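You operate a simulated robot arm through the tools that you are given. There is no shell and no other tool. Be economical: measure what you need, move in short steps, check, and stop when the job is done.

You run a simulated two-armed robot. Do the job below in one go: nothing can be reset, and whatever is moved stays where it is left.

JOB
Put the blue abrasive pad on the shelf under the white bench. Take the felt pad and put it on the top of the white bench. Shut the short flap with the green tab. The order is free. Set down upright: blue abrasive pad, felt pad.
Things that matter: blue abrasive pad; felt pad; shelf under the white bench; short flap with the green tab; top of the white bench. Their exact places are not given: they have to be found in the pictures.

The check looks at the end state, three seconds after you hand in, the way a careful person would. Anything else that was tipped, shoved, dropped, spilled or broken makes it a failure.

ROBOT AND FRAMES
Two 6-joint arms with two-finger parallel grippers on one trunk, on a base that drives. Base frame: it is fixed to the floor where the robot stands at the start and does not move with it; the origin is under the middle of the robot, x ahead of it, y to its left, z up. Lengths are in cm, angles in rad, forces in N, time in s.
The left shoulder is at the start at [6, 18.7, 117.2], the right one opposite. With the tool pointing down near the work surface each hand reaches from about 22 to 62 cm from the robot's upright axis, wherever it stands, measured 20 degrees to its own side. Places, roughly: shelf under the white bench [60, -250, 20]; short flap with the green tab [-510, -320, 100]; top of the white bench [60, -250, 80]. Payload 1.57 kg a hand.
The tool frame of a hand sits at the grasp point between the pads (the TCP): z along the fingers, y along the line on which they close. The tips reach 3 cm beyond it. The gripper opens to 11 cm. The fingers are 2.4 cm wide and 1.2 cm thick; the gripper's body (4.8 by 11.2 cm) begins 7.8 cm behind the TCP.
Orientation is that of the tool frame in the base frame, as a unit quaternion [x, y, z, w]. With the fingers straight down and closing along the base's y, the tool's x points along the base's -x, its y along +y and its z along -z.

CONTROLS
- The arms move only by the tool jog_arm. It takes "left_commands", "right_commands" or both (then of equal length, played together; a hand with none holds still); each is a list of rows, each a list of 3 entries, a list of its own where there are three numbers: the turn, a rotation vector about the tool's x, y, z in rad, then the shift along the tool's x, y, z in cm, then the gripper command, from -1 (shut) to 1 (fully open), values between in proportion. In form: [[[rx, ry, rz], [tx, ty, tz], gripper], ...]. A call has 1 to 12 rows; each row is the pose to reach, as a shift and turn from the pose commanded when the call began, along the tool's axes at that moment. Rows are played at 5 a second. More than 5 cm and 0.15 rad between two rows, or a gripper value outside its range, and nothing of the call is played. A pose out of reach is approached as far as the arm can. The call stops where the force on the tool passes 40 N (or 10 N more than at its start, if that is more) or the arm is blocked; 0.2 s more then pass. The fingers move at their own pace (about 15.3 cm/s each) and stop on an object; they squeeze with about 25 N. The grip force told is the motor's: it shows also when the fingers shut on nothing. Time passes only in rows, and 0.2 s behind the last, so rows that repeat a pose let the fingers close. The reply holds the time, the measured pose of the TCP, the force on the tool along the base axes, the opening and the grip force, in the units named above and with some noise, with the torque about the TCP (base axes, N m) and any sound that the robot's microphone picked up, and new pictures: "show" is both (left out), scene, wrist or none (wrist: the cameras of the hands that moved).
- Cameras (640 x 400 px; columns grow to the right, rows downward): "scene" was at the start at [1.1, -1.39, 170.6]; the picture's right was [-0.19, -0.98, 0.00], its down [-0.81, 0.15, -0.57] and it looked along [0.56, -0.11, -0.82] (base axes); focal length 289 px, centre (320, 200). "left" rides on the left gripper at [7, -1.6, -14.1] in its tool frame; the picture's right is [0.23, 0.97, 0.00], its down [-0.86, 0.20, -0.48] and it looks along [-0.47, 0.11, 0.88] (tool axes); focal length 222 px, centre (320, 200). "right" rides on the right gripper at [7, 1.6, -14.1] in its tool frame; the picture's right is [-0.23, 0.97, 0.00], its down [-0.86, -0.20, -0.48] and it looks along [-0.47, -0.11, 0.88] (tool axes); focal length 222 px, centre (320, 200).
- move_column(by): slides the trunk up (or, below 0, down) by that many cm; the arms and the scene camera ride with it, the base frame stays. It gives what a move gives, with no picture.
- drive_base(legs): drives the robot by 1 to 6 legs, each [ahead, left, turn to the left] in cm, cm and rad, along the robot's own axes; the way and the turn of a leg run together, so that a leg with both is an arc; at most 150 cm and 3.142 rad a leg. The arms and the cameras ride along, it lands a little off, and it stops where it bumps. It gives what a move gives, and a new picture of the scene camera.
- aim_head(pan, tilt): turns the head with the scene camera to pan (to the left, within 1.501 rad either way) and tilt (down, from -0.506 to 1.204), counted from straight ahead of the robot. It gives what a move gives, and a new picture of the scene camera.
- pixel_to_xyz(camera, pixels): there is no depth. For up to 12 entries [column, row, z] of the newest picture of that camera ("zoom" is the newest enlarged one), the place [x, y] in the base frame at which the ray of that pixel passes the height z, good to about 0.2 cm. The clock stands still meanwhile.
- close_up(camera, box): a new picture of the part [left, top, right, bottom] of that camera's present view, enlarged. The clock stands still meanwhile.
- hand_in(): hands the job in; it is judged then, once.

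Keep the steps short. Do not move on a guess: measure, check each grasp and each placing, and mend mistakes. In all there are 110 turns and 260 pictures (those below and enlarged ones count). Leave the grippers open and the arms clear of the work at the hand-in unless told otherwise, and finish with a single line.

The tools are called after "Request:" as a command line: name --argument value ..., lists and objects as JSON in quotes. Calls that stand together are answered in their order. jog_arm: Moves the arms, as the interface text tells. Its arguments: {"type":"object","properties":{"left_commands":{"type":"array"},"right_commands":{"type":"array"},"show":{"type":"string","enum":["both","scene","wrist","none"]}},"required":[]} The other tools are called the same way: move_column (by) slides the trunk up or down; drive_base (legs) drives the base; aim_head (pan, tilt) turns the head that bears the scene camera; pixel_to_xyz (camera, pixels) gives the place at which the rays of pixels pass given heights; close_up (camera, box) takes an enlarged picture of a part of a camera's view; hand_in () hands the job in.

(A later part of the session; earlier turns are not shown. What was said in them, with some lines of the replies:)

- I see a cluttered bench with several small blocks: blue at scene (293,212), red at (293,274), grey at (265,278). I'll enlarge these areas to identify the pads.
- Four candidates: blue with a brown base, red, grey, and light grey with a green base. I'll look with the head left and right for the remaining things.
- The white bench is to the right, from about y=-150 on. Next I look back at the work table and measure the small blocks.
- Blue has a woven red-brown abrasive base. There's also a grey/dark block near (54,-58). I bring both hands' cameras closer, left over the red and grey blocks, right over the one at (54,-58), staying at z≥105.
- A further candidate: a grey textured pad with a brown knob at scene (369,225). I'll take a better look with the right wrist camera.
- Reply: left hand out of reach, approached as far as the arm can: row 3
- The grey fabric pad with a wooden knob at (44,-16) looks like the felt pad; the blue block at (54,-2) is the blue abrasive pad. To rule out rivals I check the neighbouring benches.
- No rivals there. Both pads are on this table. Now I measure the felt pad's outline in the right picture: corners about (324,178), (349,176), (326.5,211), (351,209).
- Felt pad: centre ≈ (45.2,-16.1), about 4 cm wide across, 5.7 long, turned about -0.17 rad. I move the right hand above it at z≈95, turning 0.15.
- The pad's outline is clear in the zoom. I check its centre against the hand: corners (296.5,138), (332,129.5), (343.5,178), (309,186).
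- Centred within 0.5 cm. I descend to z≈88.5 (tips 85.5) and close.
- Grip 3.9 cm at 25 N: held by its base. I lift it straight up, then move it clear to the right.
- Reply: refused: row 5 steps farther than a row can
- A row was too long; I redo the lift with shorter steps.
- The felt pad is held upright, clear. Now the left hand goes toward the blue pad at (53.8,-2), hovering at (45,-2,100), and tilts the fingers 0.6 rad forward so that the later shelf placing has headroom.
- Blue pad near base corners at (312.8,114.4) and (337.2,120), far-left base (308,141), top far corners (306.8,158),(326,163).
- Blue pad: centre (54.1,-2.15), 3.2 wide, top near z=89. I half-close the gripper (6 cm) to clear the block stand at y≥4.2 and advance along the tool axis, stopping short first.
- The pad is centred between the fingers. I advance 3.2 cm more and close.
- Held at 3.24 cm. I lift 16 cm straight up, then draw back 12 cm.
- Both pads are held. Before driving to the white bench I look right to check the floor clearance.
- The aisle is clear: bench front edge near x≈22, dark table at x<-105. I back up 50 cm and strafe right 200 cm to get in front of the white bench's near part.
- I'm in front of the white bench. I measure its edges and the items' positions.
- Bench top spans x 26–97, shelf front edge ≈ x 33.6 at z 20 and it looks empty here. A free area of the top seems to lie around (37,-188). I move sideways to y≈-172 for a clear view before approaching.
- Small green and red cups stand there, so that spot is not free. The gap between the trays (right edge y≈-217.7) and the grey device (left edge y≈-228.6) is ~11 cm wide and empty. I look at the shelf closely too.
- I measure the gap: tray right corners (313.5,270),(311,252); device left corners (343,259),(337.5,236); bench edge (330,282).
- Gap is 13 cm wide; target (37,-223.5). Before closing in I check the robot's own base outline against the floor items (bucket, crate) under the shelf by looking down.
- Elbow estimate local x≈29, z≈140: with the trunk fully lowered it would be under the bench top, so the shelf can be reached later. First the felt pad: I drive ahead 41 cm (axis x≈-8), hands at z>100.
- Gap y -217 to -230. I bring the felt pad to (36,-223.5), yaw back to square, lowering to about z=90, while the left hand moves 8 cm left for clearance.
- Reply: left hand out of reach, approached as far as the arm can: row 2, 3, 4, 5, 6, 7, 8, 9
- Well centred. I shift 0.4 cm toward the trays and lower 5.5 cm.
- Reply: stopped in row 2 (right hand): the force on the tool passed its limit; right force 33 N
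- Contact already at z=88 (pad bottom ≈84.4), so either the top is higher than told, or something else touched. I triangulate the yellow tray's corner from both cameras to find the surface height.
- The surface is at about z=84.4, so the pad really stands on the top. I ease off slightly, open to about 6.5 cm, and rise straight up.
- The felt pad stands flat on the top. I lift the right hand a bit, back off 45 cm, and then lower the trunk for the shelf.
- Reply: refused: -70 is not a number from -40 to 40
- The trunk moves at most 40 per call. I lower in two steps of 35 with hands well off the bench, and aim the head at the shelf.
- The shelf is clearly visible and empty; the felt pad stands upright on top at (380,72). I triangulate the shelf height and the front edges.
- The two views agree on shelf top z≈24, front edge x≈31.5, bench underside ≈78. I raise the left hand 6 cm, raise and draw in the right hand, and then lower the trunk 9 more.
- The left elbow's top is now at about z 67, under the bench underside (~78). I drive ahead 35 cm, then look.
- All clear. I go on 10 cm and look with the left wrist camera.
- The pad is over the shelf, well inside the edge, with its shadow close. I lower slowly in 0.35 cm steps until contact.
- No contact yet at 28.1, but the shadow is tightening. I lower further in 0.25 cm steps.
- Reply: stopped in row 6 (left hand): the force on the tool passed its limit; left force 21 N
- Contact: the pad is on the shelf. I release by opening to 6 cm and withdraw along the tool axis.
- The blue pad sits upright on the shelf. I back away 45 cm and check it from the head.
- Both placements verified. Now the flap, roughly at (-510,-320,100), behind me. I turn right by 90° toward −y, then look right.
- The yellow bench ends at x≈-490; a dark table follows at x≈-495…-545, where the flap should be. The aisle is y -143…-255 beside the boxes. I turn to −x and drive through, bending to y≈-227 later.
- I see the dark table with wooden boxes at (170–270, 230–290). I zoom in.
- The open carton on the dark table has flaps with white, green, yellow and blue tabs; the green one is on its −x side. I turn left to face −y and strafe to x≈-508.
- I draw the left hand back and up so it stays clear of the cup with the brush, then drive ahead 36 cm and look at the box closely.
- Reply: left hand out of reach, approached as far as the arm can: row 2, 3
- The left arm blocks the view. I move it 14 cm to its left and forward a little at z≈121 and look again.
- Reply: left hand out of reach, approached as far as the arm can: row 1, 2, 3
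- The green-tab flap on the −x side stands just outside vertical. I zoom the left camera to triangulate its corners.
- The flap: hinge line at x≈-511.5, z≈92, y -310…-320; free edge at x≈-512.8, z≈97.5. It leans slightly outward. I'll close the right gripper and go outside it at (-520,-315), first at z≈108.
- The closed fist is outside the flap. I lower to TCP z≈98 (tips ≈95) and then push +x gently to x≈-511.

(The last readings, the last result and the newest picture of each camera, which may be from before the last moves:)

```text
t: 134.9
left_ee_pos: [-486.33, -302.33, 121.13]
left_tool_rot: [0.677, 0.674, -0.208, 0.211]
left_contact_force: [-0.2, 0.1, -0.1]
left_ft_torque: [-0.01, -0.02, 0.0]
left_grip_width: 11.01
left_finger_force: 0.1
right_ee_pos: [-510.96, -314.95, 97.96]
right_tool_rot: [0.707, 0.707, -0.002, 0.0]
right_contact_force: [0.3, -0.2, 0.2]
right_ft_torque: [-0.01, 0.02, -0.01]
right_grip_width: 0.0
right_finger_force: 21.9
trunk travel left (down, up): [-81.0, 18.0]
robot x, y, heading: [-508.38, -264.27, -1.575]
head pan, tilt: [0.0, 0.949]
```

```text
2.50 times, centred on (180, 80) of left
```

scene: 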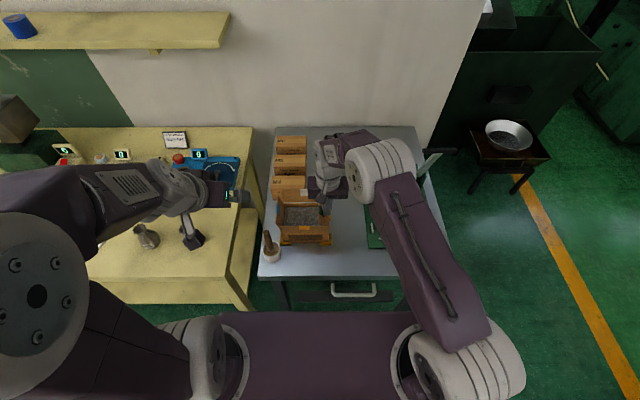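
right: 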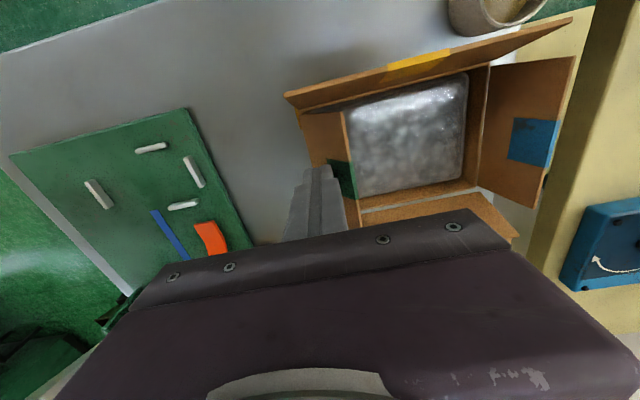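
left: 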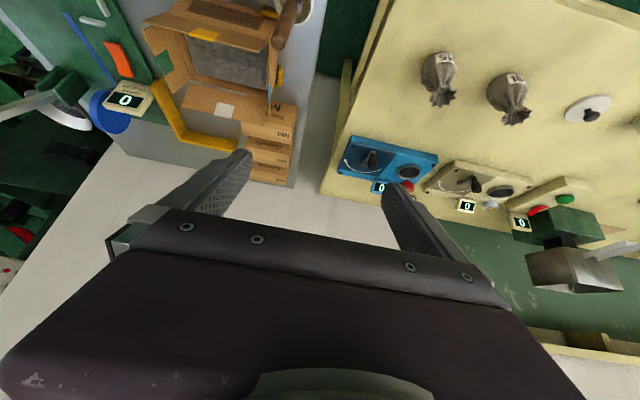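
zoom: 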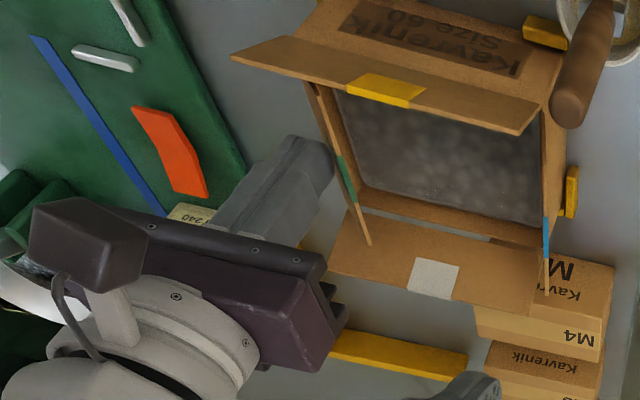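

The flap is swinging inward past vertical. I continue the arc: further +x, then down to press it flat.

Request:
jog_arm --right_commands '[[[0, 0, 0], [0, 1.3, 0], -1], [[0, 0, 0], [0, 2.5, 0], -1], [[0, 0, 0], [0, 3.2, 1.0], -1], [[0, 0, 0], [0, 3.4, 2.0], -1], [[0, 0, 0], [0, 3.4, 2.8], -1]]' --show "both"

Request:
close_up --camera "scene" --box '[260, 160, 380, 250]'

Request:
close_up --camera "left" --box '[60, 0, 300, 160]'

```text
t: 136.1
left_ee_pos: [-486.54, -301.87, 121.44]
left_tool_rot: [0.677, 0.673, -0.209, 0.212]
left_contact_force: [0.8, -0.4, 0.7]
left_ft_torque: [-0.06, -0.03, -0.04]
left_grip_width: 11.0
left_finger_force: 0.1
right_ee_pos: [-507.76, -314.87, 95.77]
right_tool_rot: [0.707, 0.707, -0.004, 0.007]
right_contact_force: [-2.8, -3.2, 35.3]
right_ft_torque: [0.28, 0.16, 0.15]
right_grip_width: 0.0
right_finger_force: 21.1
trunk travel left (down, up): [-81.0, 18.0]
robot x, y, heading: [-509.01, -263.93, -1.575]
head pan, tilt: [0.0, 0.949]
```

scene: 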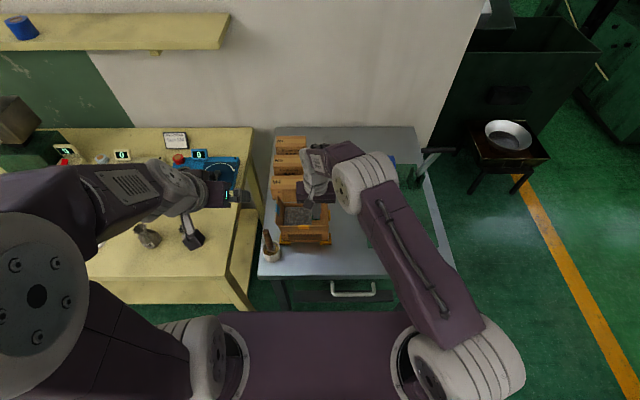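
right: 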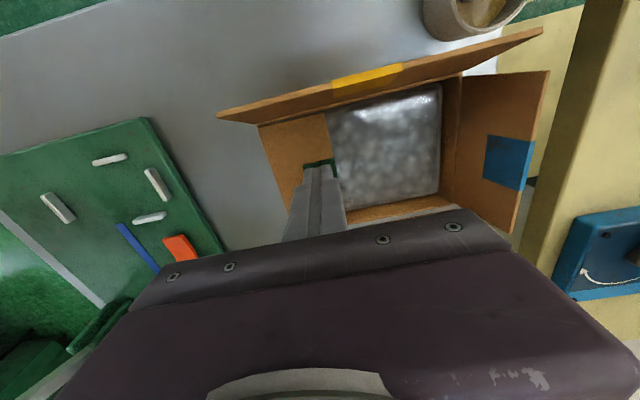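

```text
4.44 times, centred on (320, 205) of scene
```

zoom: 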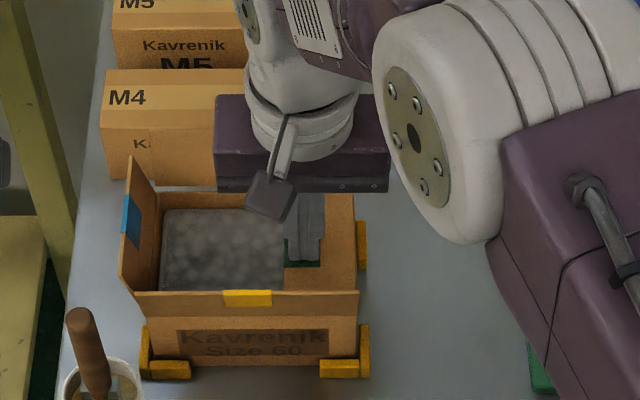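

```text
2.50 times, centred on (180, 80) of left
```

zoom: 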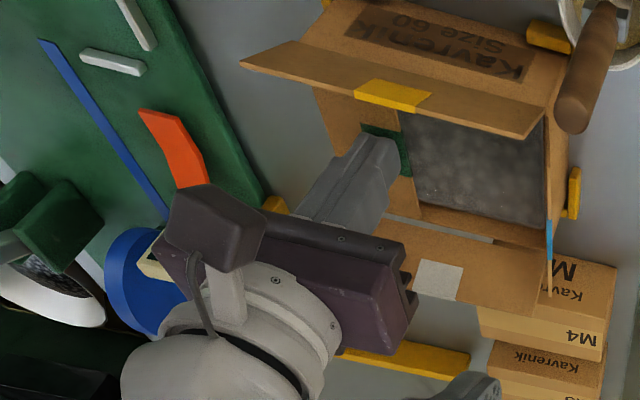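

The flap lies flat with 35 N reaction: it is at its stop. I lift straight up 12 cm and see whether it stays shut.

Request:
jog_arm --right_commands '[[[0, 0, 0], [0, 0, -1], -1], [[0, 0, 0], [0, 0, -4], -1], [[0, 0, 0], [0, 0, -8], -1], [[0, 0, 0], [0, 0, -12], -1], [[0, 0, 0], [3, -3, -13], -1], [[0, 0, 0], [6, -6, -14], -1], [[0, 0, 0], [9, -9, -15], -1]]' --show "both"

Request:
close_up --camera "scene" --box '[260, 160, 380, 250]'

Request:
close_up --camera "left" --box '[60, 0, 300, 160]'

```text
t: 137.7
left_ee_pos: [-486.29, -302.22, 121.21]
left_tool_rot: [0.678, 0.673, -0.208, 0.21]
left_contact_force: [0.3, 0.4, -0.3]
left_ft_torque: [-0.04, -0.03, -0.05]
left_grip_width: 11.0
left_finger_force: 0.1
right_ee_pos: [-516.64, -305.68, 110.12]
right_tool_rot: [0.707, 0.707, -0.003, 0.002]
right_contact_force: [-1.0, 0.5, -0.3]
right_ft_torque: [-0.01, -0.03, 0.0]
right_grip_width: 0.0
right_finger_force: 21.4
trunk travel left (down, up): [-81.0, 18.0]
robot x, y, heading: [-508.44, -263.81, -1.576]
head pan, tilt: [0.0, 0.949]
```

scene: 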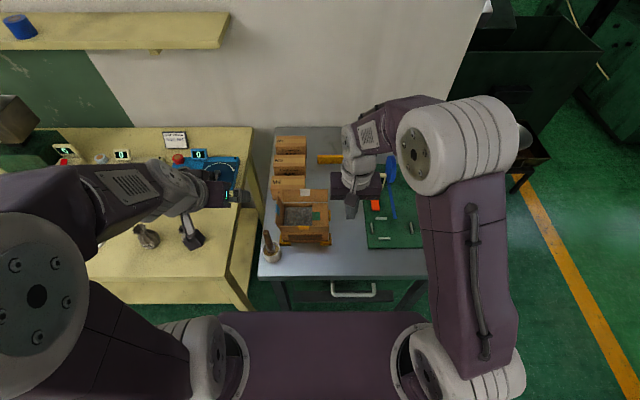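
right: 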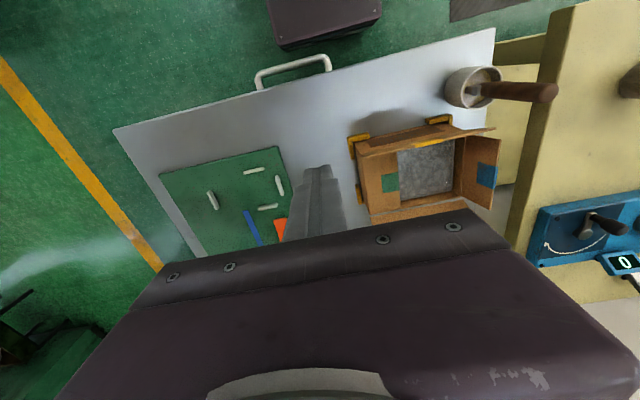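

```text
4.44 times, centred on (320, 205) of scene
```

zoom: 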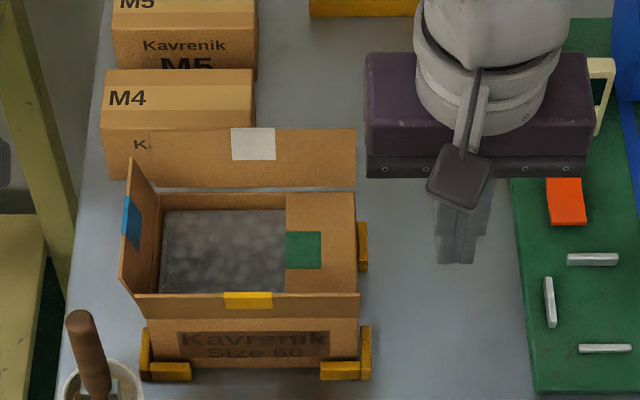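

```text
2.50 times, centred on (180, 80) of left
```

zoom: 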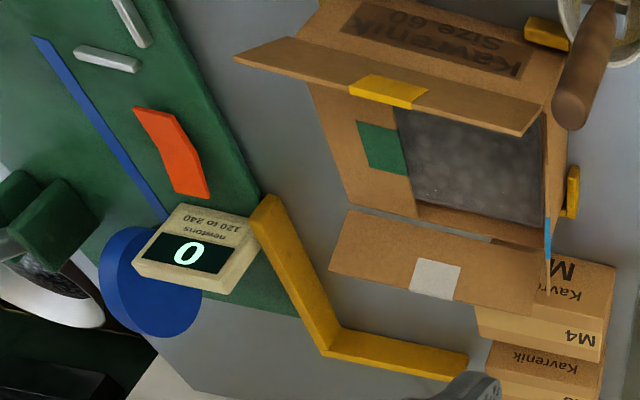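

The green-tab flap stays flat and shut, and nothing else moved. I open the right gripper, back away from the table, and take a last look.

Request:
jog_arm --right_commands '[[[0, 0, 0], [3, -2, -3], 1], [[0, 0, 0], [6, -4, -6], 1], [[0, 0, 0], [6, -4, -6], 1]]' --show "none"

Request:
drive_base --legs '[[-32, 0, 0]]'

Request:
close_up --camera "scene" --box '[230, 60, 430, 220]'

```text
t: 138.5
left_ee_pos: [-486.29, -302.42, 121.13]
left_tool_rot: [0.677, 0.675, -0.207, 0.209]
left_contact_force: [0.2, -0.4, -0.6]
left_ft_torque: [0.0, 0.02, 0.0]
left_grip_width: 11.01
left_finger_force: 0.1
right_ee_pos: [-520.88, -300.01, 116.13]
right_tool_rot: [0.707, 0.707, -0.001, 0.0]
right_contact_force: [-0.7, -0.4, 0.2]
right_ft_torque: [0.05, 0.01, 0.0]
right_grip_width: 11.01
right_finger_force: 0.0
trunk travel left (down, up): [-81.0, 18.0]
robot x, y, heading: [-508.82, -263.9, -1.577]
head pan, tilt: [0.0, 0.949]
```

```text
t: 140.7
left_ee_pos: [-486.26, -270.35, 121.12]
left_tool_rot: [0.677, 0.674, -0.206, 0.21]
left_contact_force: [-0.4, 0.6, 0.4]
left_ft_torque: [0.01, 0.01, -0.01]
left_grip_width: 10.99
left_finger_force: 0.1
right_ee_pos: [-520.66, -267.93, 116.05]
right_tool_rot: [0.707, 0.708, -0.001, 0.0]
right_contact_force: [-0.9, 0.3, 0.2]
right_ft_torque: [0.02, -0.03, 0.0]
right_grip_width: 11.0
right_finger_force: 0.0
trunk travel left (down, up): [-81.0, 18.0]
robot x, y, heading: [-508.09, -231.95, -1.573]
head pan, tilt: [0.0, 0.949]
```

scene: 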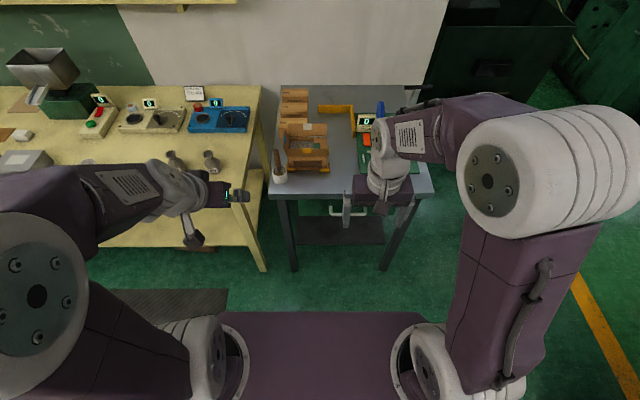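

```text
2.50 times, centred on (330, 140) of scene
```

zoom: 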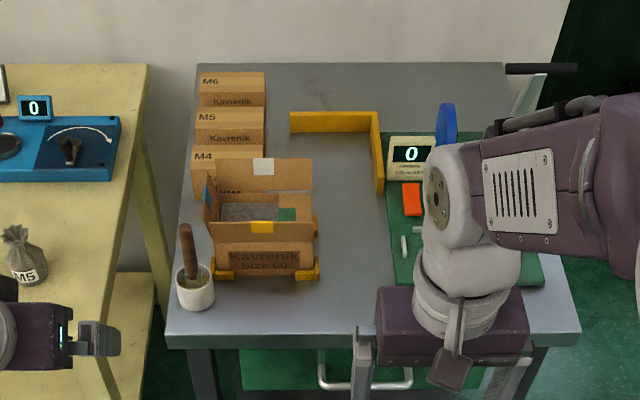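

The flap is shut, both pads are placed upright, the grippers are open and the arms are clear, so I hand in.

Request:
hand_in

```text
The job is handed in.
```

The blue abrasive pad is upright on the shelf under the white bench, the felt pad is upright on the bench top, the green-tab flap is shut, and the job is handed in.
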